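You operate a simulated robot arm through the tools that you are given. There is no shell and no other tool.

You are at the controls of a simulated robot arm. One attempt, no reset.

JOB
Balance the check bench tester to 0.0 ohm on the block marked Check.
Fine: switch it on; lid shut while you balance; then open it and put the block back.

It is judged by the outcome, as a careful person would: the job done as asked, and still so three seconds after it is handed in. It fails if anything else is knocked over, pushed out of place, dropped, spilled or broken. Lids that push on must go on centred and level and be pressed home; caps that screw on are set level and turned clockwise until they are tight.

ROBOT AND FRAMES
A 6-joint arm with a two-finger gripper, fixed in place. Base frame: the origin is at the foot of the arm, x ahead of it, y to its left, z up. Units: cm, rad, N and s.
With the tool pointing down near the work surface it reaches from about 30 to 74 cm from the base axis. Its first joint turns from -2.897 to 2.897 rad. Payload 1.57 kg.
Tool frame: the origin (TCP) lies between the finger pads and is the grasp point; the fingertips stand 2.1 cm ahead of it; z points along the fingers, y is the line along which they close. Largest opening 7 cm; the body of the gripper starts 5 cm behind the TCP.
Orientation is that of the tool frame in the base frame, as a unit quaternion [w, x, y, z]. With the fingers straight down and closing along the base's y, the tool's x points along the base's -x, its y along +y and its z along -z.

CONTROLS
- The arm moves only by the tool servo_tool. Its argument "moves" is one flat list of numbers, 7 for each row, row after row: the shift along the tool's x, y, z in m, then the turn, a rotation vector about the tool's x, y, z in rad, then the closure in counts, from 0 (fully open) to 255 (shut). In form: [x, y, z, rx, ry, rz, jaw, x, y, z, rx, ry, rz, jaw, ...]. A call has 1 to 20 rows; each row is the pose to reach, as a shift and turn from the pose commanded when the call began, along the tool's axes at that moment. A row lasts 0.2 s, in which the tool goes at most 5 cm and 0.15 rad; a call with a longer step from one row to the next is refused whole, and so is a gripper value outside its range. A pose out of reach is approached as far as the arm can. The call stops where the force on the tool passes 40 N (or 10 N more than at its start, if that is more) or the arm is blocked; 0.2 s more then pass. Each finger halts on what it meets, pressing with about 30 N; the grip force reading is that of the motor and also rises with nothing between the fingers. The clock runs only during rows and for 0.2 s after the last one: add rows that repeat a pose to give the fingers time. It gives the time, the measured TCP pose, the force on the tool (base axes), the opening and the grip force at its end, in the units of the frame above (readings bear some noise), with the torque about the TCP (base axes, N m) and any sound that the robot's microphone picked up.
- Cameras (640 x 400 px; columns grow to the right, rows downward): "scene" is fixed at [39.84, 65.01, 138.14]; the picture's right is [-0.95, 0.31, 0.00], its down [0.12, 0.38, -0.92] and it looks along [-0.28, -0.87, -0.40] (base axes); focal length 329 px, centre (320, 200). "wrist" rides on the gripper at [7.9, 0.4, -8.1] in the tool frame; the picture's right is [-0.05, 1.00, 0.00], its down [-0.67, -0.04, -0.74] and it looks along [-0.74, -0.04, 0.67] (tool axes); focal length 256 px, centre (320, 200). There is no depth. A picture from a camera that has moved, and an enlarged one, comes with that camera's place and axes in the base frame and with its lens.
- snapshot(camera): a new picture of that camera. The clock stands still meanwhile.
- close_up(camera, box): a new picture of the part [left, top, right, bottom] of that camera's present view, enlarged. The clock stands still meanwhile.
- close_job(): hands the job in; it is judged then, once.

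Nothing tells you positions but the pictures and the camera data. Unless the task says otherwise, let go and move clear before handing in.

The tools are called after "Request:" as name(argument=value, ...) on one line, values as JSON. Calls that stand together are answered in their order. servo_tool: Moves the arm, as the interface text tells. Its arguments: {"type":"object","properties":{"moves":{"type":"array"}},"required":["moves"]} The other tools are called the same way: snapshot (camera) takes a picture; close_up (camera, box) takes an enlarged picture of a part of a camera's view; close_job () hands the job in.

At the start:

```text
time_s: 0.0
eef_pos: [38.63, -38.68, 106.26]
tool_rot: [-0.001, 0.0, 1.0, -0.001]
wrist_force: [-0.2, -0.1, 0.5]
torque: [0.01, -0.01, -0.03]
gripper_width: 7.02
finger_force: 0.0
```

scene: 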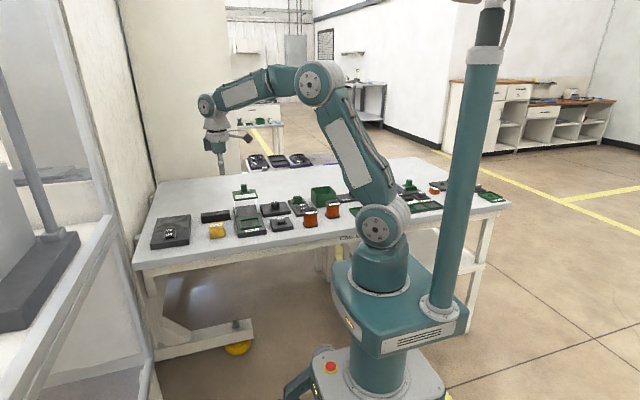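
wrist: 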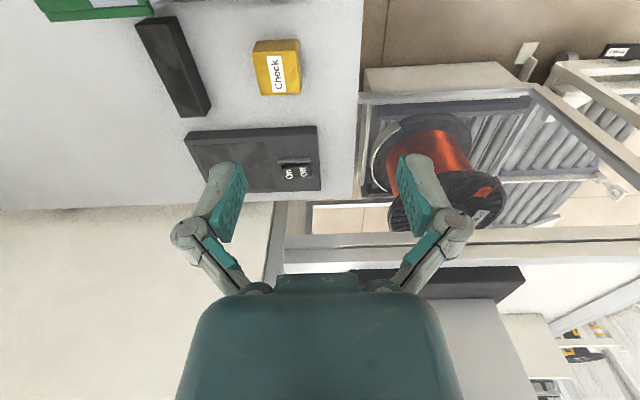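

I see a table with several devices, a yellow block marked Check and a box with an On/Off switch. I'll enlarge the pictures first to find the tester, its lid and its controls.

Request:
close_up(camera="scene", box=[140, 170, 300, 270])

Request:
close_up(camera="scene", box=[280, 150, 440, 250])

Request:
close_up(camera="scene", box=[380, 150, 540, 250])

Request:
close_up(camera="wrist", box=[0, 0, 360, 225])

```text
4.00 times, centred on (220, 220) of scene
camera zoom: at [39.84, 65.01, 138.14], right [-0.95, 0.31, 0.0], down [0.12, 0.38, -0.92], along [-0.28, -0.87, -0.4], focal length 1317 px, centre (720, 120)
```

zoom: 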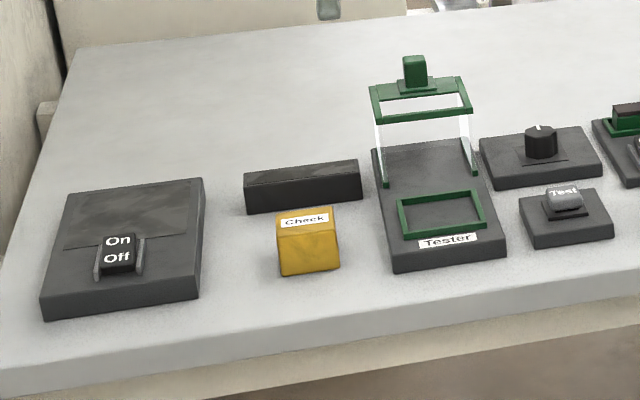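

```text
4.00 times, centred on (360, 200) of scene
camera zoom: at [39.84, 65.01, 138.14], right [-0.95, 0.31, 0.0], down [0.12, 0.38, -0.92], along [-0.28, -0.87, -0.4], focal length 1317 px, centre (160, 200)
```

zoom: 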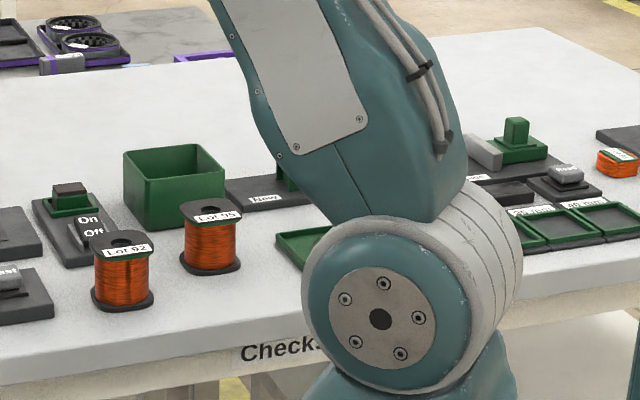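

```text
4.00 times, centred on (460, 200) of scene
camera zoom: at [39.84, 65.01, 138.14], right [-0.95, 0.31, 0.0], down [0.12, 0.38, -0.92], along [-0.28, -0.87, -0.4], focal length 1317 px, centre (-240, 200)
```

zoom: 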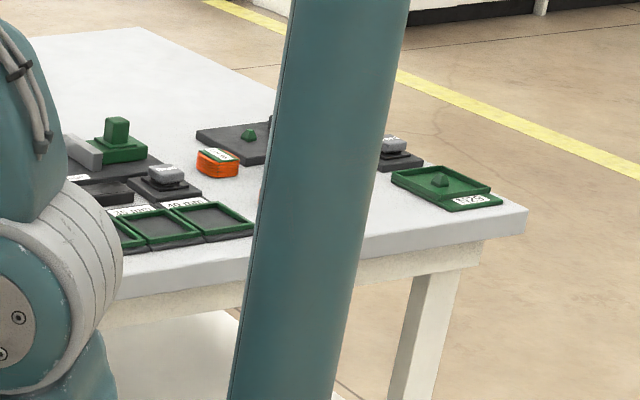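

```text
1.78 times, centred on (180, 112) of wrist
camera zoom: at [30.83, -38.32, 114.39], right [0.05, 1.0, 0.0], down [0.67, -0.04, 0.74], along [0.74, -0.04, -0.67], focal length 455 px, centre (569, 356)
```

zoom: 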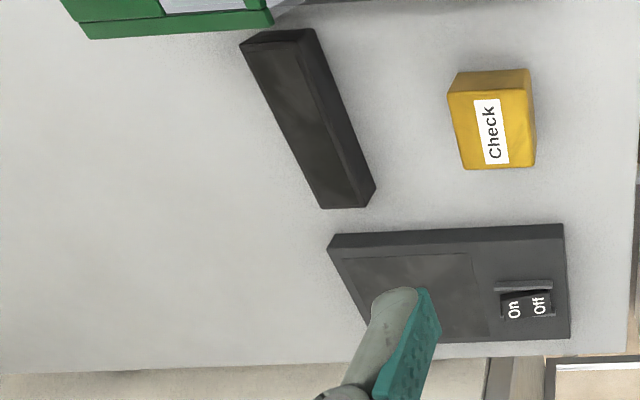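

The Check station seems to be the plate marked Tester with an upright open lid, a knob box, a Test button, a large On/Off box and a dark bar that may be a display. I'll enlarge these further before moving.

Request:
close_up(camera="scene", box=[225, 175, 305, 245])

Request:
close_up(camera="scene", box=[280, 175, 360, 245])

Request:
close_up(camera="scene", box=[145, 195, 235, 255])

Request:
close_up(camera="scene", box=[395, 170, 455, 225])

```text
5.71 times, centred on (265, 210) of scene
camera zoom: at [39.84, 65.01, 138.14], right [-0.95, 0.31, 0.0], down [0.12, 0.38, -0.92], along [-0.28, -0.87, -0.4], focal length 1882 px, centre (634, 143)
```

zoom: 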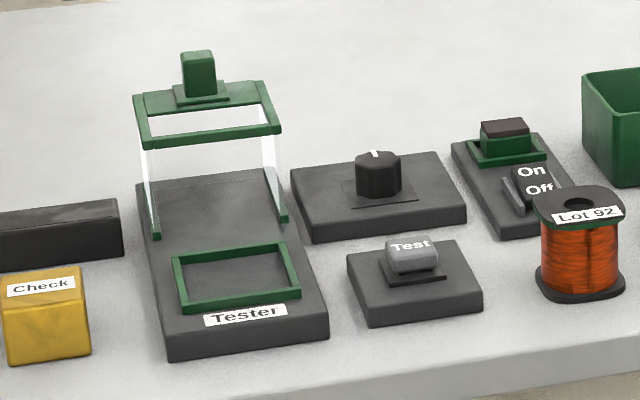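

```text
5.71 times, centred on (320, 210) of scene
camera zoom: at [39.84, 65.01, 138.14], right [-0.95, 0.31, 0.0], down [0.12, 0.38, -0.92], along [-0.28, -0.87, -0.4], focal length 1882 px, centre (320, 143)
```

zoom: 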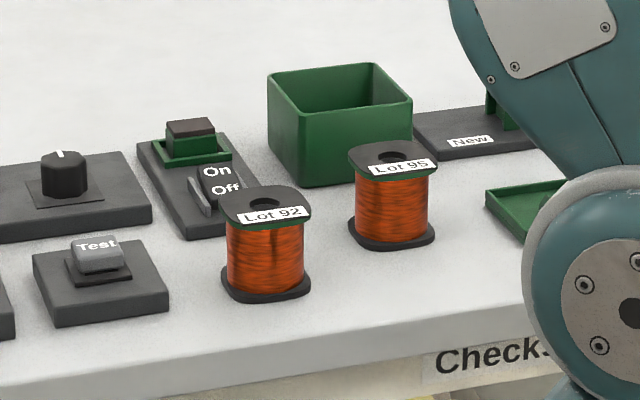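

```text
6.67 times, centred on (190, 225) of scene
camera zoom: at [39.84, 65.01, 138.14], right [-0.95, 0.31, 0.0], down [0.12, 0.38, -0.92], along [-0.28, -0.87, -0.4], focal length 2196 px, centre (1187, 33)
```

zoom: 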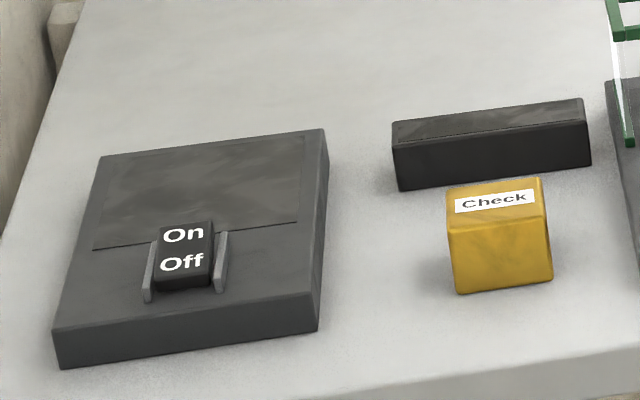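

```text
7.27 times, centred on (425, 198) of scene
camera zoom: at [39.84, 65.01, 138.14], right [-0.95, 0.31, 0.0], down [0.12, 0.38, -0.92], along [-0.28, -0.87, -0.4], focal length 2395 px, centre (-444, 218)
```

zoom: 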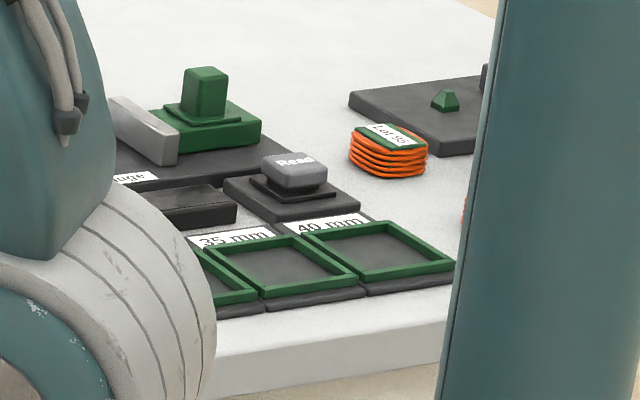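

The lid looks like a glazed hood with a green knob. I'll bring the wrist camera over the bench, staying high, to look at the tester, the knob and both switches.

Request:
servo_tool(moves=[0.04, -0.012, 0, 0, 0, 0, 0, 0.08, -0.024, 0, 0, 0, 0, 0, 0.12, -0.036, 0, 0, 0, 0, 0, 0.16, -0.048, 0, 0, 0, 0, 0, 0.2, -0.06, 0, 0, 0, 0, 0, 0.24, -0.072, 0, 0, 0, 0, 0, 0.28, -0.084, 0, 0, 0, 0, 0, 0.32, -0.096, 0, 0, 0, 0, 0, 0.36, -0.108, 0, 0, 0, 0, 0, 0.38, -0.114, 0, 0, 0, 0, 0, 0.38, -0.114, 0, 0, 0, 0, 0])

Request:
snapshot(camera="wrist")

Request:
snapshot(camera="scene")

```text
time_s: 2.4
eef_pos: [0.67, -50.23, 106.09]
tool_rot: [0.0, 0.0, 1.0, -0.001]
wrist_force: [-1.2, -0.2, 0.4]
torque: [0.03, 0.0, 0.0]
gripper_width: 7.01
finger_force: 0.0
```

```text
taken
camera wrist: at [-7.17, -49.72, 114.24], right [0.05, 1.0, 0.0], down [0.67, -0.03, 0.75], along [0.74, -0.04, -0.67], focal length 256 px, centre (320, 200)
```

wrist: 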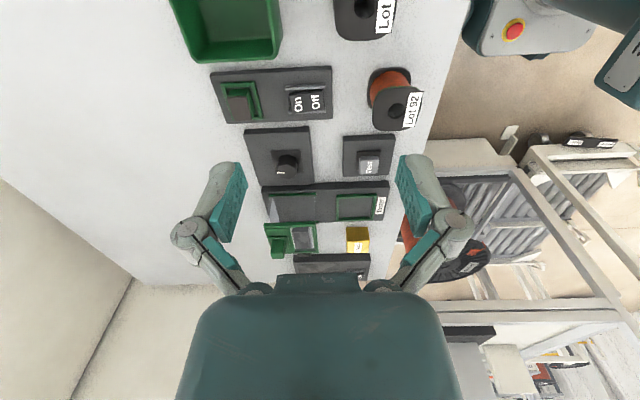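

```text
taken
```

scene: 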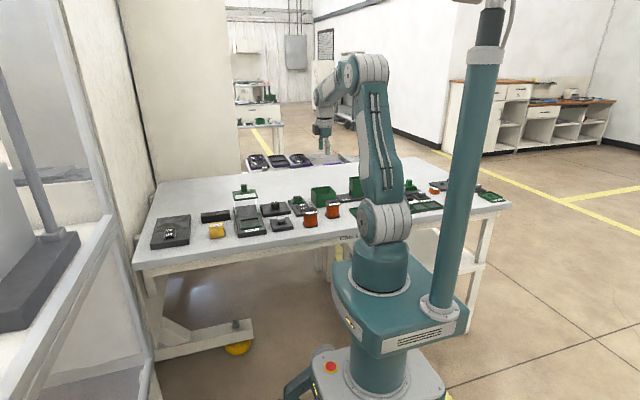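

Request:
close_up(camera="wrist", box=[200, 50, 440, 200])

Request:
close_up(camera="wrist", box=[240, 180, 400, 280])

Request:
close_up(camera="scene", box=[340, 160, 520, 250])

```text
2.67 times, centred on (320, 125) of wrist
camera zoom: at [-7.17, -49.72, 114.24], right [0.05, 1.0, 0.0], down [0.67, -0.03, 0.75], along [0.74, -0.04, -0.67], focal length 683 px, centre (320, 400)
```

zoom: 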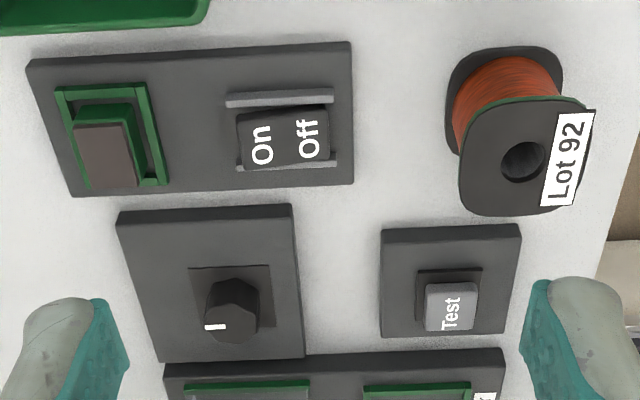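

```text
4.00 times, centred on (320, 230) of wrist
camera zoom: at [-7.17, -49.72, 114.24], right [0.05, 1.0, 0.0], down [0.67, -0.03, 0.75], along [0.74, -0.04, -0.67], focal length 1024 px, centre (320, 80)
```

zoom: 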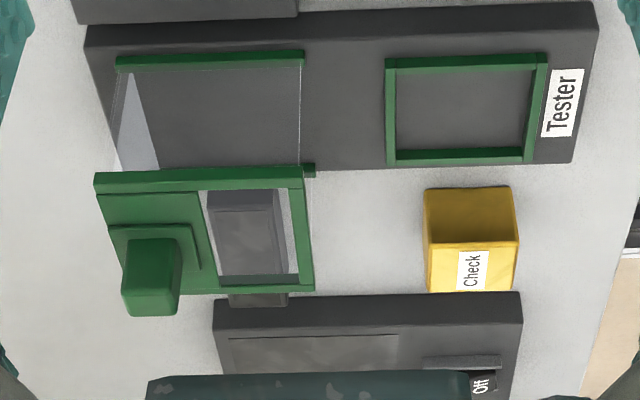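

```text
3.56 times, centred on (430, 205) of scene
camera zoom: at [39.84, 65.01, 138.14], right [-0.95, 0.31, 0.0], down [0.12, 0.38, -0.92], along [-0.28, -0.87, -0.4], focal length 1171 px, centre (-71, 182)
```

zoom: 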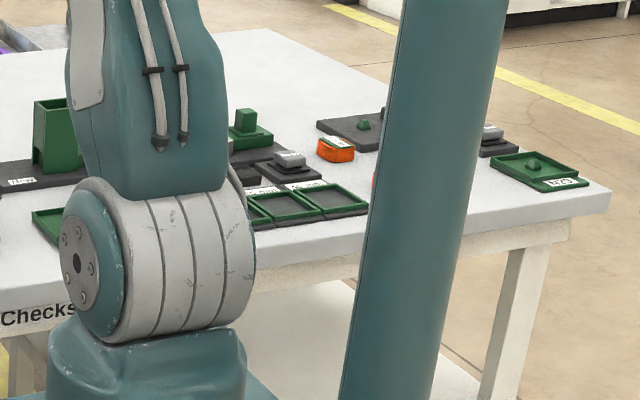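

The hood appears to slide along the Tester plate on green runners; the dark bar may be the readout. I'll turn the wrist and view the station from the robot's side.

Request:
servo_tool(moves=[-0.034, 0.018, 0, 0, 0, 0.143, 0, -0.067, 0.036, 0, 0, 0, 0.286, 0, -0.1, 0.055, 0, 0, 0, 0.428, 0, -0.134, 0.073, 0, 0, 0, 0.571, 0, -0.168, 0.09, 0, 0, 0, 0.714, 0, -0.2, 0.109, 0, 0, 0, 0.857, 0, -0.235, 0.127, 0, 0, 0, 1.0, 0, -0.27, 0.145, 0, 0, 0, 1.142, 0, -0.303, 0.164, 0, 0, 0, 1.285, 0, -0.337, 0.18, 0, 0, 0, 1.428, 0, -0.37, 0.2, 0, 0, 0, 1.571, 0, -0.37, 0.2, 0, 0, 0, 1.571, 0])

Request:
snapshot(camera="wrist")

```text
time_s: 5.0
eef_pos: [38.09, -30.03, 106.2]
tool_rot: [0.0, 0.708, 0.707, -0.001]
wrist_force: [-0.1, -0.1, -0.3]
torque: [0.0, 0.0, 0.02]
gripper_width: 6.99
finger_force: 0.0
```

```text
taken
camera wrist: at [38.47, -22.11, 114.3], right [1.0, -0.06, 0.0], down [-0.04, -0.66, 0.75], along [-0.04, -0.75, -0.67], focal length 256 px, centre (320, 200)
```

wrist: 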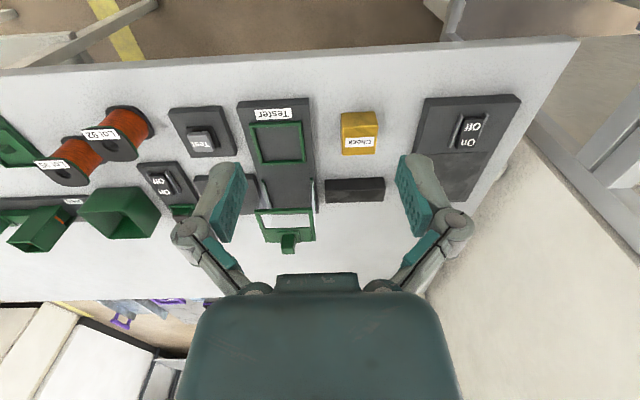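

Request:
close_up(camera="wrist", box=[220, 80, 420, 205])

Request:
close_up(camera="wrist", box=[400, 70, 560, 220])

Request:
close_up(camera="wrist", box=[0, 90, 260, 260])

```text
3.20 times, centred on (320, 142) of wrist
camera zoom: at [38.47, -22.11, 114.3], right [1.0, -0.06, 0.0], down [-0.04, -0.66, 0.75], along [-0.04, -0.75, -0.67], focal length 819 px, centre (320, 384)
```

zoom: 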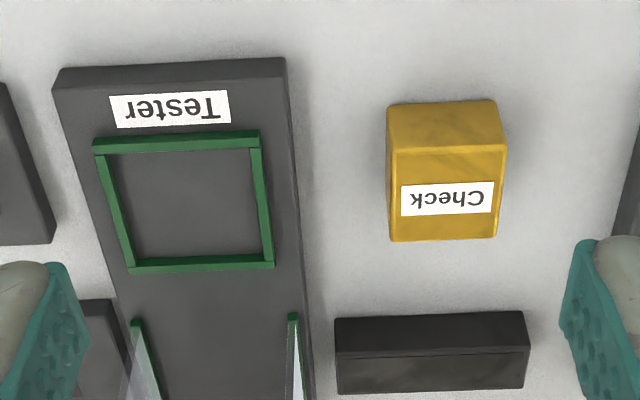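

```text
2.67 times, centred on (480, 145) of wrist
camera zoom: at [38.47, -22.11, 114.3], right [1.0, -0.06, 0.0], down [-0.04, -0.66, 0.75], along [-0.04, -0.75, -0.67], focal length 683 px, centre (-107, 347)
```

zoom: 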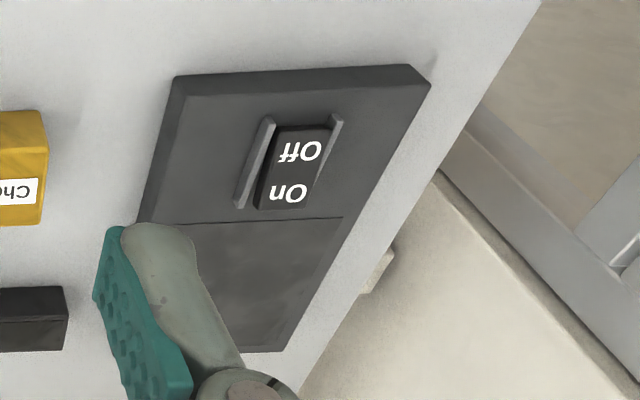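

```text
2.35 times, centred on (130, 175) of wrist
camera zoom: at [38.47, -22.11, 114.3], right [1.0, -0.06, 0.0], down [-0.04, -0.66, 0.75], along [-0.04, -0.75, -0.67], focal length 602 px, centre (767, 259)
```

zoom: 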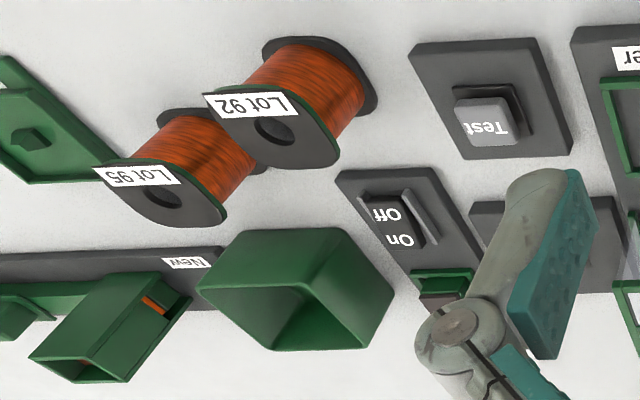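

The bar looks like a readout with a sloped face, and two switches are candidates. I'll shift the camera sideways to inspect the lamp switch, the knob and the readout without the finger in the way.

Request:
servo_tool(moves=[0.01, -0.05, 0, 0, 0, 0, 0, 0.02, -0.098, 0, 0, 0, 0, 0, 0.03, -0.146, 0, 0, 0, 0, 0, 0.03, -0.194, 0, 0, 0, 0, 0, 0.03, -0.23, 0, 0, 0, 0, 0, 0.03, -0.23, 0, 0, 0, 0, 0])

Request:
snapshot(camera="wrist")

```text
refused: row 1 steps farther than a row can; nothing moved
```

```text
taken
camera wrist: at [38.47, -22.11, 114.3], right [1.0, -0.06, 0.0], down [-0.04, -0.66, 0.75], along [-0.04, -0.75, -0.67], focal length 256 px, centre (320, 200)
```

wrist: 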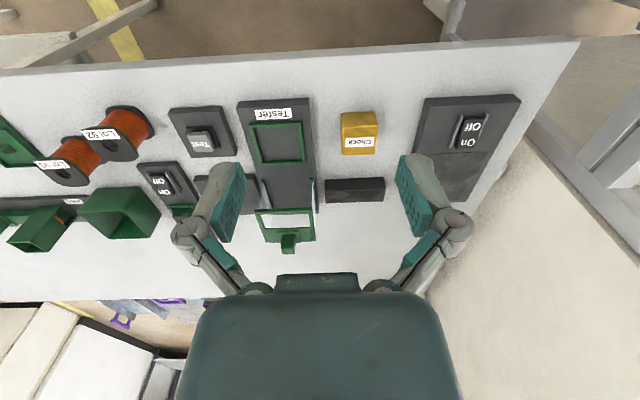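

The first step was slightly too long, so the move was refused. I'll send it again with shorter steps.

Request:
servo_tool(moves=[0.006, -0.04, 0, 0, 0, 0, 0, 0.012, -0.08, 0, 0, 0, 0, 0, 0.018, -0.12, 0, 0, 0, 0, 0, 0.024, -0.16, 0, 0, 0, 0, 0, 0.03, -0.2, 0, 0, 0, 0, 0, 0.03, -0.23, 0, 0, 0, 0, 0, 0.03, -0.23, 0, 0, 0, 0, 0])

Request:
snapshot(camera="wrist")

```text
time_s: 6.6
eef_pos: [14.75, -26.93, 106.3]
tool_rot: [0.0, 0.708, 0.707, 0.0]
wrist_force: [-0.1, 1.0, -0.1]
torque: [0.03, -0.04, -0.03]
gripper_width: 7.01
finger_force: 0.1
```

```text
taken
camera wrist: at [15.27, -18.98, 114.51], right [1.0, -0.05, 0.0], down [-0.04, -0.66, 0.75], along [-0.04, -0.75, -0.67], focal length 256 px, centre (320, 200)
```

wrist: 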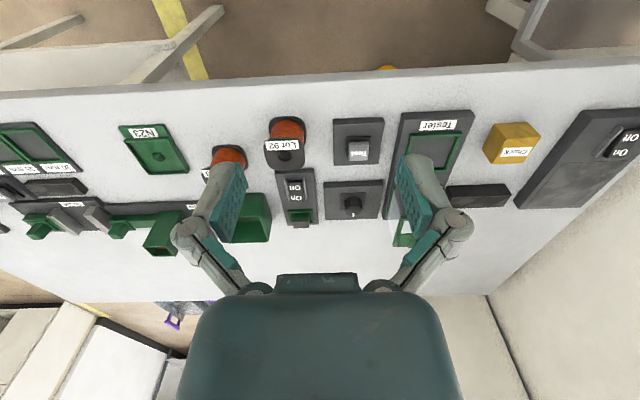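

Request:
close_up(camera="wrist", box=[260, 105, 400, 240])

Request:
close_up(camera="wrist", box=[370, 90, 640, 220])

Request:
close_up(camera="wrist", box=[0, 105, 220, 260])

```text
2.96 times, centred on (330, 172) of wrist
camera zoom: at [15.27, -18.98, 114.51], right [1.0, -0.05, 0.0], down [-0.04, -0.66, 0.75], along [-0.04, -0.75, -0.67], focal length 758 px, centre (290, 282)
```

zoom: 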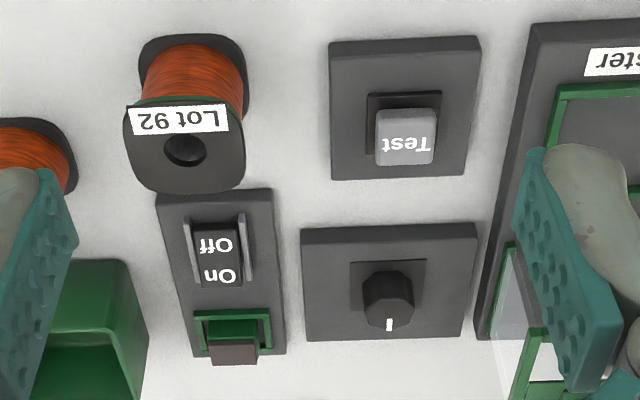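

```text
2.37 times, centred on (505, 155) of wrist
camera zoom: at [15.27, -18.98, 114.51], right [1.0, -0.05, 0.0], down [-0.04, -0.66, 0.75], along [-0.04, -0.75, -0.67], focal length 607 px, centre (-118, 307)
```

zoom: 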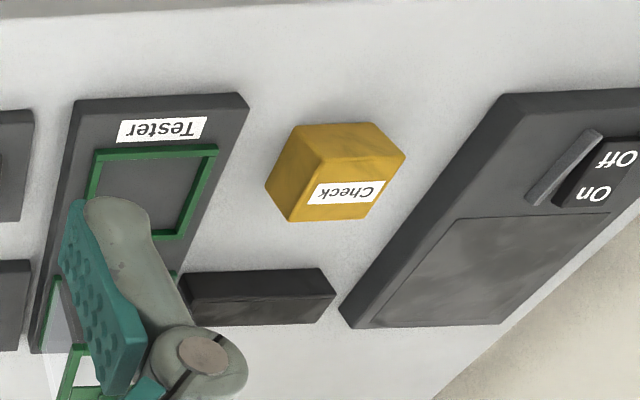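

```text
2.58 times, centred on (110, 182) of wrist
camera zoom: at [15.27, -18.98, 114.51], right [1.0, -0.05, 0.0], down [-0.04, -0.66, 0.75], along [-0.04, -0.75, -0.67], focal length 661 px, centre (862, 245)
```

zoom: 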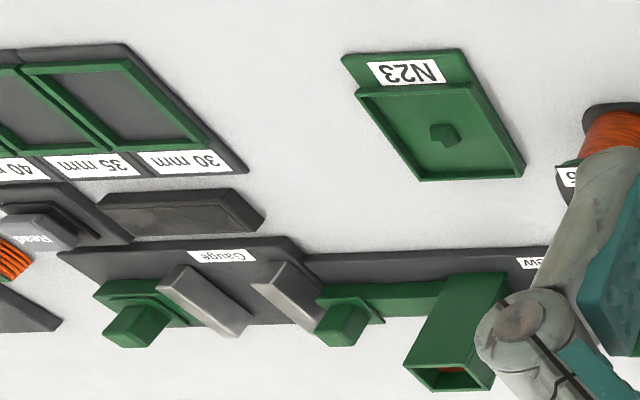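

The small plate with the On/Off rocker and a lamp sits right beside the knob and Test button. Its rocker is around (9, -53.7 to -51.6, 82), with the Off end down. I'll shut the fingers and hover above the On end.

Request:
servo_tool(moves=[-0.04, -0.009, 0.01, 0, 0, 0, 255, -0.08, -0.018, 0.02, 0, 0, 0, 255, -0.12, -0.027, 0.03, 0, 0, 0, 255, -0.16, -0.036, 0.04, 0, 0, 0, 255, -0.2, -0.045, 0.06, 0, 0, 0, 255, -0.24, -0.054, 0.08, 0, 0, 0, 255, -0.27, -0.057, 0.11, 0, 0, 0, 255, -0.27, -0.057, 0.14, 0, 0, 0, 255, -0.27, -0.057, 0.155, 0, 0, 0, 255, -0.27, -0.057, 0.155, 0, 0, 0, 255])

Request:
snapshot(camera="wrist")

Request:
close_up(camera="scene", box=[265, 175, 345, 225])

```text
time_s: 8.8
eef_pos: [9.08, -54.24, 90.42]
tool_rot: [0.001, 0.707, 0.707, -0.001]
wrist_force: [0.7, -0.4, 0.2]
torque: [-0.01, 0.02, -0.07]
gripper_width: 0.01
finger_force: 28.3
```

```text
taken
camera wrist: at [9.4, -46.41, 98.65], right [1.0, -0.05, 0.0], down [-0.04, -0.67, 0.75], along [-0.04, -0.74, -0.67], focal length 256 px, centre (320, 200)
```

wrist: 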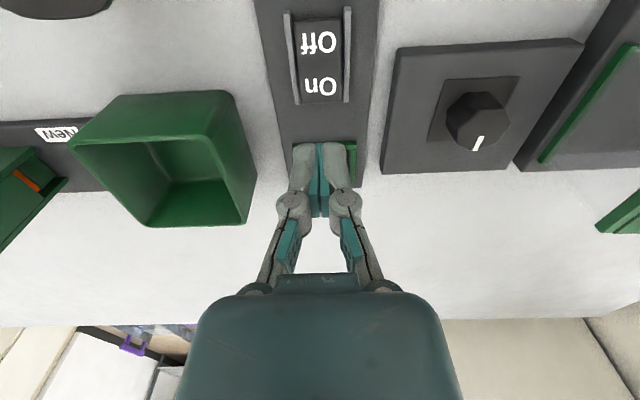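

```text
8.00 times, centred on (305, 200) of scene
camera zoom: at [39.84, 65.01, 138.14], right [-0.95, 0.31, 0.0], down [0.12, 0.38, -0.92], along [-0.28, -0.87, -0.4], focal length 2635 px, centre (440, 200)
```

zoom: 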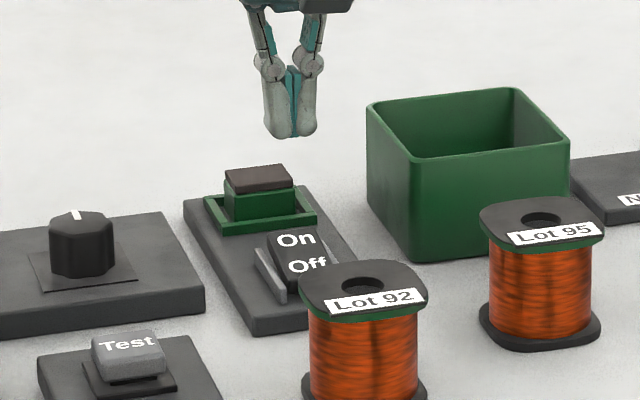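

The rocker spans y ≈ -54.7 to -50.2 at x ≈ 9.05, with the On end raised. I'll press that end straight down in small steps.

Request:
servo_tool(moves=[0.002, 0, 0.02, 0, 0, 0, 255, 0.003, 0, 0.04, 0, 0, 0, 255, 0.003, 0, 0.053, 0, 0, 0, 255, 0.003, 0, 0.056, 0, 0, 0, 255, 0.003, 0, 0.059, 0, 0, 0, 255, 0.003, 0, 0.062, 0, 0, 0, 255, 0.003, 0, 0.065, 0, 0, 0, 255, 0.003, 0, 0.068, 0, 0, 0, 255])

Request:
close_up(camera="scene", box=[265, 175, 345, 225])

Request:
close_up(camera="scene", box=[145, 175, 305, 275])

```text
time_s: 10.5
eef_pos: [8.95, -54.22, 84.71]
tool_rot: [0.005, 0.708, 0.706, -0.004]
wrist_force: [-1.1, 4.3, 13.8]
torque: [0.22, 0.08, -0.02]
gripper_width: 0.0
finger_force: 28.8
stopped in row 8: the force on the tool passed its limit at 44 N (the readings are from after the stop); the commanded pose is now the measured one
```

```text
8.00 times, centred on (305, 200) of scene
camera zoom: at [39.84, 65.01, 138.14], right [-0.95, 0.31, 0.0], down [0.12, 0.38, -0.92], along [-0.28, -0.87, -0.4], focal length 2635 px, centre (440, 200)
```

zoom: 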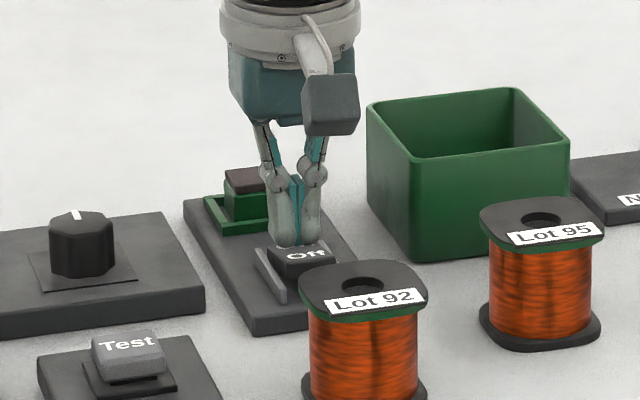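

```text
4.00 times, centred on (225, 225) of scene
camera zoom: at [39.84, 65.01, 138.14], right [-0.95, 0.31, 0.0], down [0.12, 0.38, -0.92], along [-0.28, -0.87, -0.4], focal length 1317 px, centre (700, 100)
```

zoom: 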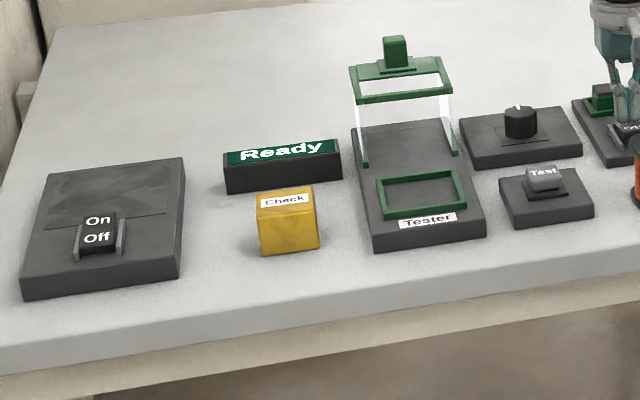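

The readout now says "Ready", so this was the tester's switch. Next I'll lift away, open the fingers and hover over the Check block near (43, -44.5).

Request:
servo_tool(moves=[0, 0, -0.03, 0, 0, 0, 255, 0, 0, -0.07, 0, 0, 0, 255, 0, 0, -0.11, 0, 0, 0, 255, 0.005, 0.02, -0.14, 0, 0, 0, 255, 0.015, 0.06, -0.15, 0, 0, 0, 255, 0.025, 0.1, -0.15, 0, 0, 0, 255, 0.035, 0.14, -0.15, 0, 0, 0, 255, 0.045, 0.18, -0.15, 0, 0, 0, 255, 0.055, 0.22, -0.15, 0, 0, 0, 200, 0.065, 0.26, -0.15, 0, 0, 0, 100, 0.08, 0.3, -0.15, 0, 0, 0, 0, 0.097, 0.34, -0.15, 0, 0, 0, 0, 0.097, 0.34, -0.15, 0, 0, 0, 0])

Request:
snapshot(camera="wrist")

Request:
close_up(camera="scene", box=[145, 175, 345, 275])

```text
time_s: 13.3
eef_pos: [42.96, -44.47, 99.39]
tool_rot: [0.003, 0.708, 0.706, -0.003]
wrist_force: [-0.8, -0.1, 0.3]
torque: [0.02, -0.01, 0.0]
gripper_width: 7.02
finger_force: 0.1
```

```text
taken
camera wrist: at [43.4, -36.44, 107.53], right [1.0, -0.05, 0.0], down [-0.04, -0.66, 0.75], along [-0.04, -0.75, -0.66], focal length 256 px, centre (320, 200)
```

wrist: 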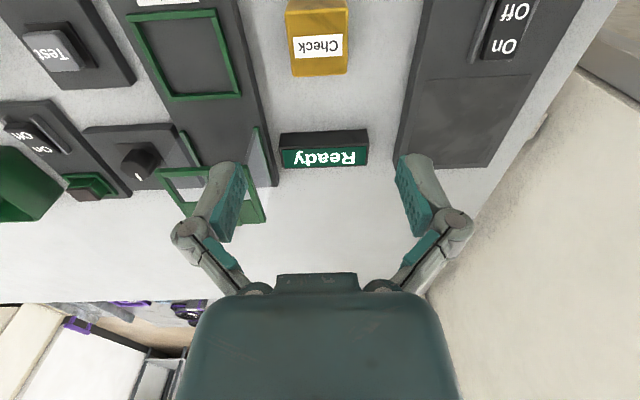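

```text
3.20 times, centred on (245, 225) of scene
camera zoom: at [39.84, 65.01, 138.14], right [-0.95, 0.31, 0.0], down [0.12, 0.38, -0.92], along [-0.28, -0.87, -0.4], focal length 1054 px, centre (560, 120)
```

zoom: 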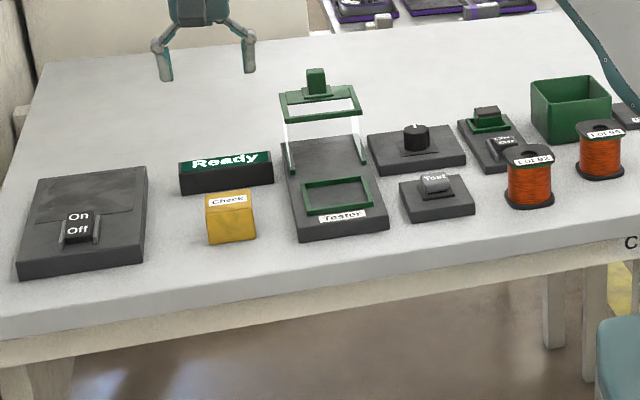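

The readout and block are in view. I'll enlarge the block, the tray and the hood to measure them.

Request:
close_up(camera="wrist", box=[260, 0, 388, 80])

Request:
close_up(camera="wrist", box=[100, 0, 300, 125])

Request:
close_up(camera="scene", box=[195, 210, 243, 240])

Request:
close_up(camera="scene", box=[222, 180, 286, 240])

```text
5.00 times, centred on (324, 40) of wrist
camera zoom: at [43.4, -36.44, 107.53], right [1.0, -0.05, 0.0], down [-0.04, -0.66, 0.75], along [-0.04, -0.75, -0.66], focal length 1280 px, centre (300, 1000)
```

zoom: 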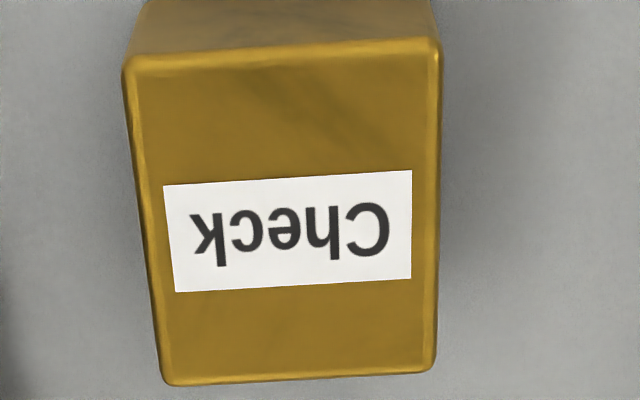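

```text
3.20 times, centred on (200, 62) of wrist
camera zoom: at [43.4, -36.44, 107.53], right [1.0, -0.05, 0.0], down [-0.04, -0.66, 0.75], along [-0.04, -0.75, -0.66], focal length 819 px, centre (704, 640)
```

zoom: 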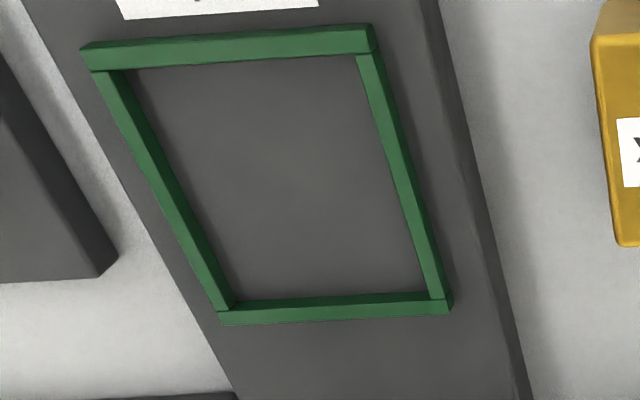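

```text
13.33 times, centred on (219, 225) of scene
camera zoom: at [39.84, 65.01, 138.14], right [-0.95, 0.31, 0.0], down [0.12, 0.38, -0.92], along [-0.28, -0.87, -0.4], focal length 4391 px, centre (1667, -133)
```

zoom: 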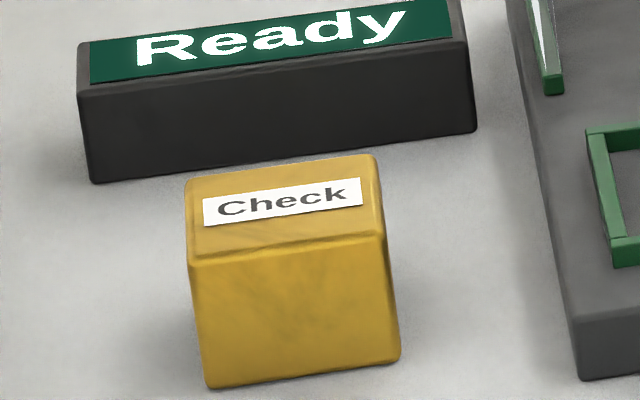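

```text
6.67 times, centred on (254, 210) of scene
camera zoom: at [39.84, 65.01, 138.14], right [-0.95, 0.31, 0.0], down [0.12, 0.38, -0.92], along [-0.28, -0.87, -0.4], focal length 2196 px, centre (760, 133)
```

zoom: 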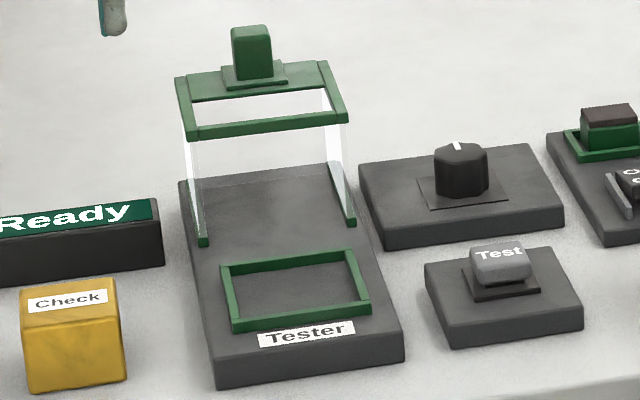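

The block's top measures about 5 × 5 cm, centred near (42.9, -44.15), with its top at z ≈ 83.2. The tray is centred near (30.9, -45). I'll go down around the block and grip its upper part.

Request:
servo_tool(moves=[0.0032, -0.0006, 0.04, 0, 0.0085, -0.003, 0, 0.0032, -0.0006, 0.08, 0, 0.0085, -0.003, 0, 0.0032, -0.0006, 0.11, 0, 0.0085, -0.003, 0, 0.0032, -0.0006, 0.13, 0, 0.0085, -0.003, 0, 0.0032, -0.0006, 0.145, 0, 0.0085, -0.003, 0, 0.0032, -0.0006, 0.155, 0, 0.0085, -0.003, 0, 0.0032, -0.0006, 0.164, 0, 0.0085, -0.003, 0, 0.0032, -0.0006, 0.164, 0, 0.0085, -0.003, 0])

Request:
snapshot(camera="wrist")

Request:
close_up(camera="scene", box=[195, 195, 243, 240])

```text
time_s: 15.1
eef_pos: [42.86, -44.08, 82.97]
tool_rot: [0.001, 0.707, 0.708, -0.001]
wrist_force: [-0.4, 0.4, 0.6]
torque: [0.0, 0.02, 0.0]
gripper_width: 7.0
finger_force: 0.1
```

```text
taken
camera wrist: at [43.3, -36.12, 91.08], right [1.0, -0.05, 0.0], down [-0.03, -0.66, 0.75], along [-0.04, -0.75, -0.67], focal length 256 px, centre (320, 200)
```

wrist: 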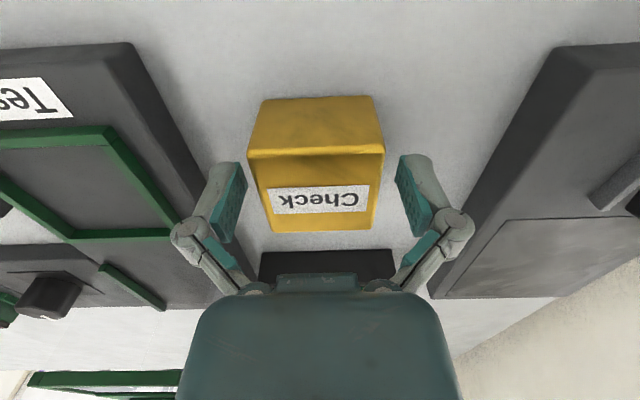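

```text
8.89 times, centred on (219, 218) of scene
camera zoom: at [39.84, 65.01, 138.14], right [-0.95, 0.31, 0.0], down [0.12, 0.38, -0.92], along [-0.28, -0.87, -0.4], focal length 2928 px, centre (1218, 44)
```

zoom: 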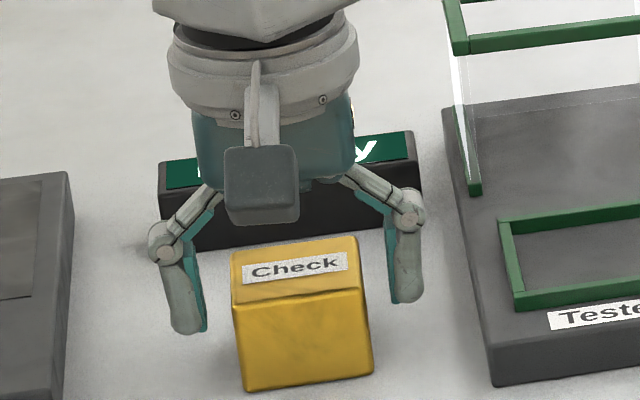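

The fingers straddle the block evenly. I'll raise them 3 mm so the tips clear the tray rim later, then grip and lift.

Request:
servo_tool(moves=[0, 0, -0.003, 0, 0, 0, 0, 0, 0, -0.003, 0, 0, 0, 120, 0, 0, -0.003, 0, 0, 0, 255, 0, 0, -0.003, 0, 0, 0, 255, 0, 0, -0.003, 0, 0, 0, 255, 0, 0, -0.02, 0, 0, 0, 255, 0, 0, -0.05, 0, 0, 0, 255, 0, 0, -0.08, 0, 0, 0, 255, 0, 0, -0.08, 0, 0, 0, 255])

Request:
snapshot(camera="wrist")

Request:
close_up(camera="scene", box=[185, 175, 265, 240])

```text
time_s: 17.1
eef_pos: [42.95, -44.52, 91.02]
tool_rot: [0.001, 0.706, 0.708, 0.0]
wrist_force: [-0.5, 0.6, -2.7]
torque: [-0.04, 0.02, -0.02]
gripper_width: 4.97
finger_force: 29.7
```

```text
taken
camera wrist: at [43.42, -36.46, 99.16], right [1.0, -0.05, 0.0], down [-0.03, -0.66, 0.75], along [-0.04, -0.75, -0.67], focal length 256 px, centre (320, 200)
```

wrist: 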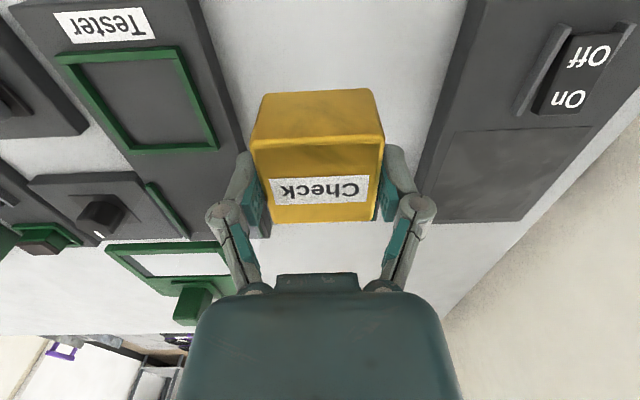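

```text
6.15 times, centred on (225, 208) of scene
camera zoom: at [39.84, 65.01, 138.14], right [-0.95, 0.31, 0.0], down [0.12, 0.38, -0.92], along [-0.28, -0.87, -0.4], focal length 2027 px, centre (905, 154)
```

zoom: 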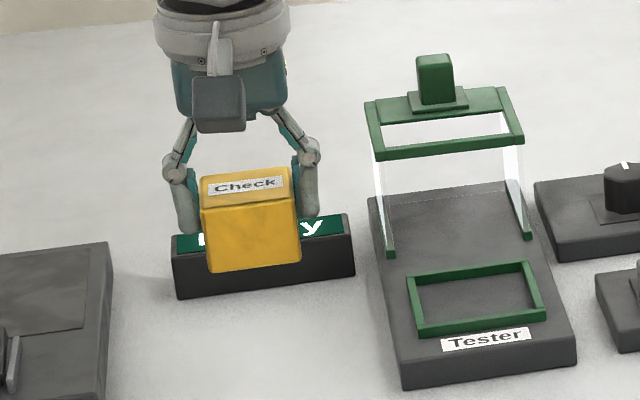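

The block is held, 4.97 cm wide. I'll pause a moment to let the reading settle, and study the tray from here.

Request:
servo_tool(moves=[0, 0, 0, 0, 0, 0, 255, 0, 0, 0, 0, 0, 0, 255])

Request:
close_up(camera="wrist", box=[20, 0, 260, 150])

Request:
close_up(camera="wrist", box=[80, 160, 280, 340])

```text
time_s: 17.7
eef_pos: [42.9, -44.42, 91.05]
tool_rot: [0.001, 0.706, 0.708, -0.001]
wrist_force: [-0.8, -0.2, -3.3]
torque: [-0.02, -0.02, -0.01]
gripper_width: 4.97
finger_force: 30.0
```

```text
2.67 times, centred on (140, 75) of wrist
camera zoom: at [43.42, -36.47, 99.14], right [1.0, -0.05, 0.0], down [-0.03, -0.66, 0.75], along [-0.04, -0.75, -0.67], focal length 683 px, centre (800, 533)
```

zoom: 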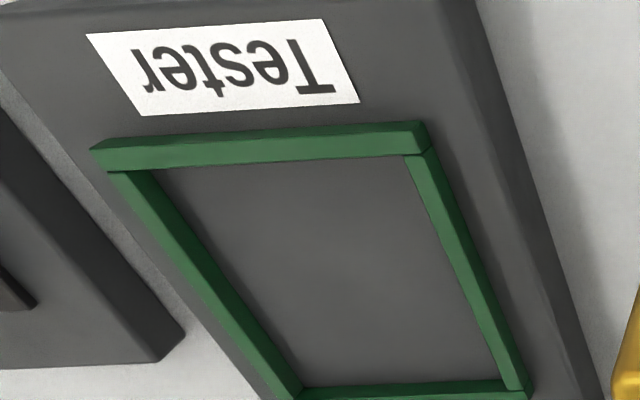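

```text
2.22 times, centred on (180, 250) of wrist
camera zoom: at [43.42, -36.47, 99.14], right [1.0, -0.05, 0.0], down [-0.03, -0.66, 0.75], along [-0.04, -0.75, -0.67], focal length 569 px, centre (631, 89)
```

zoom: 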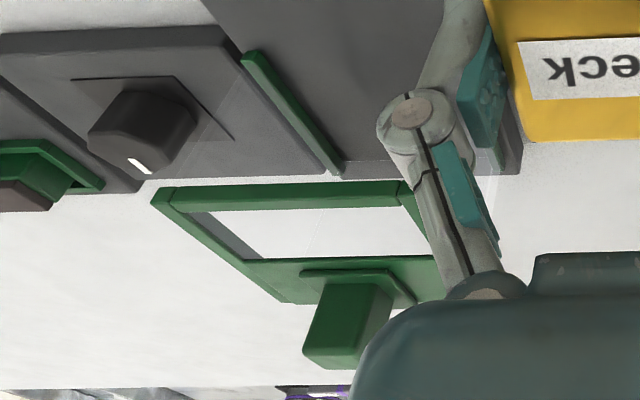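

The tray centre comes out near (31.1, -44.8), with its rim at z ≈ 82.4. I'll carry the block over it and check from above.

Request:
servo_tool(moves=[-0.001, -0.03, -0.01, 0, 0, 0, 255, -0.002, -0.06, -0.02, 0, 0, 0, 255, -0.003, -0.09, -0.02, 0, 0, 0, 255, -0.004, -0.118, -0.02, 0, 0, 0, 255, -0.004, -0.118, -0.02, 0, 0, 0, 255, -0.004, -0.118, -0.02, 0, 0, 0, 255])

Request:
snapshot(camera="wrist")

Request:
close_up(camera="scene", box=[210, 165, 298, 240])

```text
time_s: 19.1
eef_pos: [31.5, -44.73, 92.96]
tool_rot: [0.001, 0.707, 0.708, 0.0]
wrist_force: [0.4, 0.3, -3.0]
torque: [0.0, -0.01, 0.04]
gripper_width: 4.98
finger_force: 30.0
```

```text
taken
camera wrist: at [31.91, -36.7, 101.16], right [1.0, -0.05, 0.0], down [-0.03, -0.66, 0.75], along [-0.04, -0.75, -0.67], focal length 256 px, centre (320, 200)
```

wrist: 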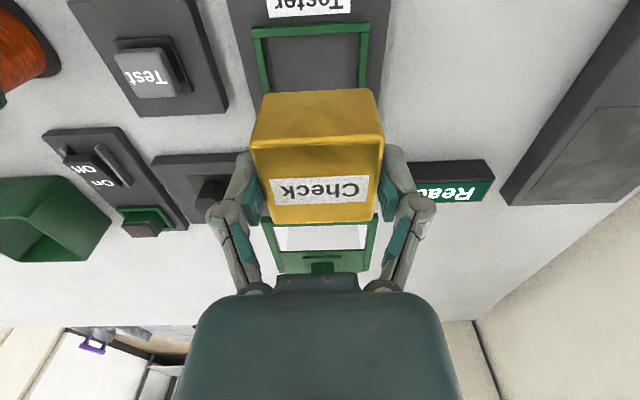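

```text
5.33 times, centred on (254, 202) of scene
camera zoom: at [39.84, 65.01, 138.14], right [-0.95, 0.31, 0.0], down [0.12, 0.38, -0.92], along [-0.28, -0.87, -0.4], focal length 1756 px, centre (672, 187)
```

zoom: 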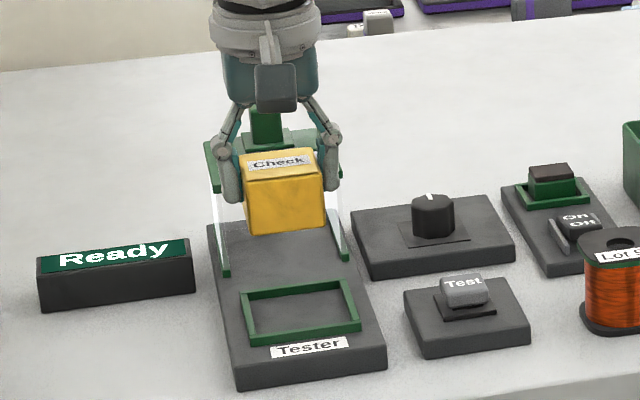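

The tray centre is confirmed near (31.0, -44.85). I'm about 0.5 cm off in x, so I'll correct this and lower to just above the tray.

Request:
servo_tool(moves=[-0.001, -0.004, 0.01, 0, 0, 0, 255, -0.001, -0.004, 0.03, 0, 0, 0, 255, -0.001, -0.004, 0.05, 0, 0, 0, 255, -0.001, -0.004, 0.06, 0, 0, 0, 255, -0.001, -0.004, 0.06, 0, 0, 0, 255, -0.001, -0.004, 0.06, 0, 0, 0, 255])

Request:
close_up(camera="scene", box=[218, 190, 282, 240])

Request:
snapshot(camera="wrist")

```text
time_s: 20.5
eef_pos: [30.71, -44.77, 86.84]
tool_rot: [0.002, 0.707, 0.707, -0.001]
wrist_force: [0.6, -0.3, -2.7]
torque: [0.01, 0.02, -0.03]
gripper_width: 4.97
finger_force: 30.0
```

```text
8.00 times, centred on (250, 215) of scene
camera zoom: at [39.84, 65.01, 138.14], right [-0.95, 0.31, 0.0], down [0.12, 0.38, -0.92], along [-0.28, -0.87, -0.4], focal length 2635 px, centre (880, 80)
```

zoom: 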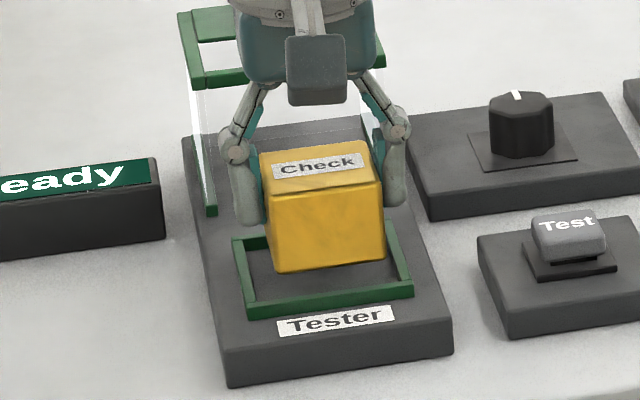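

```text
taken
camera wrist: at [31.21, -36.81, 95.09], right [1.0, -0.05, 0.0], down [-0.03, -0.66, 0.75], along [-0.04, -0.75, -0.67], focal length 256 px, centre (320, 200)
```

wrist: 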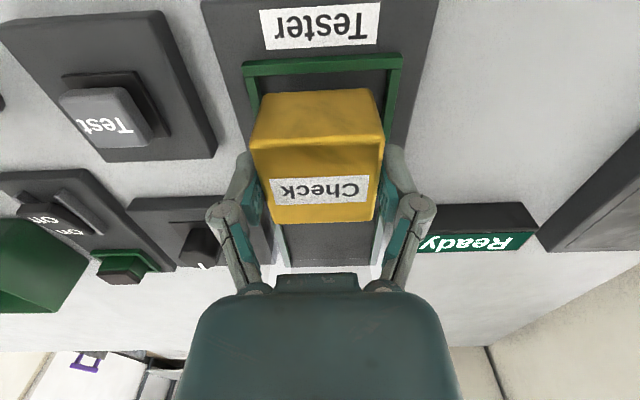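

Nearly aligned; I'll shift 3 mm in +x and lower gently until the block rests in the tray.

Request:
servo_tool(moves=[-0.001, 0.003, 0, 0, 0, 0, 255, -0.001, 0.003, 0.004, 0, 0, 0, 255, -0.001, 0.003, 0.008, 0, 0, 0, 255, -0.001, 0.003, 0.01, 0, 0, 0, 255, -0.001, 0.003, 0.012, 0, 0, 0, 255, -0.001, 0.003, 0.012, 0, 0, 0, 255])

Request:
close_up(camera="scene", box=[218, 190, 282, 240])

```text
time_s: 21.9
eef_pos: [31.03, -44.82, 85.74]
tool_rot: [0.001, 0.706, 0.708, 0.0]
wrist_force: [-0.5, 1.0, -2.1]
torque: [-0.01, -0.01, -0.01]
gripper_width: 4.96
finger_force: 30.6
```

```text
8.00 times, centred on (250, 215) of scene
camera zoom: at [39.84, 65.01, 138.14], right [-0.95, 0.31, 0.0], down [0.12, 0.38, -0.92], along [-0.28, -0.87, -0.4], focal length 2635 px, centre (880, 80)
```

zoom: 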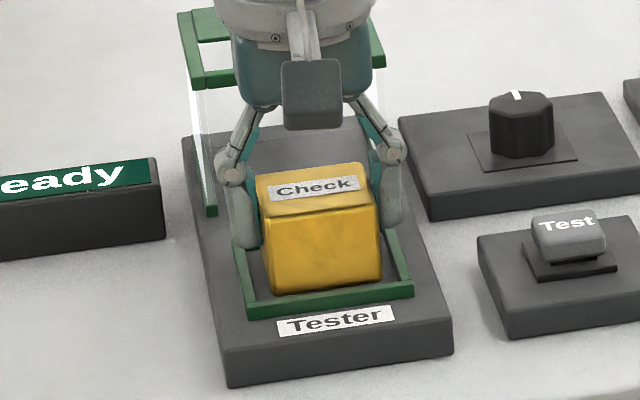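

The block is over the tray floor with clear margins. I'll continue down in tiny steps until it touches.

Request:
servo_tool(moves=[0, 0, 0.002, 0, 0, 0, 255, 0, 0, 0.004, 0, 0, 0, 255, 0, 0, 0.004, 0, 0, 0, 255])

Request:
close_up(camera="scene", box=[218, 190, 282, 240])

```text
time_s: 22.7
eef_pos: [30.94, -44.87, 85.42]
tool_rot: [0.001, 0.707, 0.708, -0.002]
wrist_force: [-0.6, 1.1, -2.4]
torque: [0.0, 0.02, -0.01]
gripper_width: 4.94
finger_force: 30.3
```

```text
8.00 times, centred on (250, 215) of scene
camera zoom: at [39.84, 65.01, 138.14], right [-0.95, 0.31, 0.0], down [0.12, 0.38, -0.92], along [-0.28, -0.87, -0.4], focal length 2635 px, centre (880, 80)
```

zoom: 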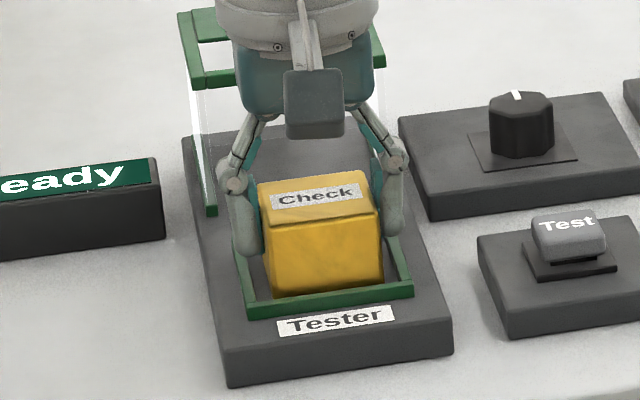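

Request:
servo_tool(moves=[0, 0, 0.002, 0, 0, 0, 255, 0, 0, 0.003, 0, 0, 0, 255, 0, 0, 0.003, 0, 0, 0, 255])

```text
time_s: 23.5
eef_pos: [30.95, -44.84, 85.38]
tool_rot: [0.002, 0.707, 0.707, -0.001]
wrist_force: [-1.9, -2.3, 19.9]
torque: [-0.1, 0.08, 0.01]
gripper_width: 5.0
finger_force: 30.0
```

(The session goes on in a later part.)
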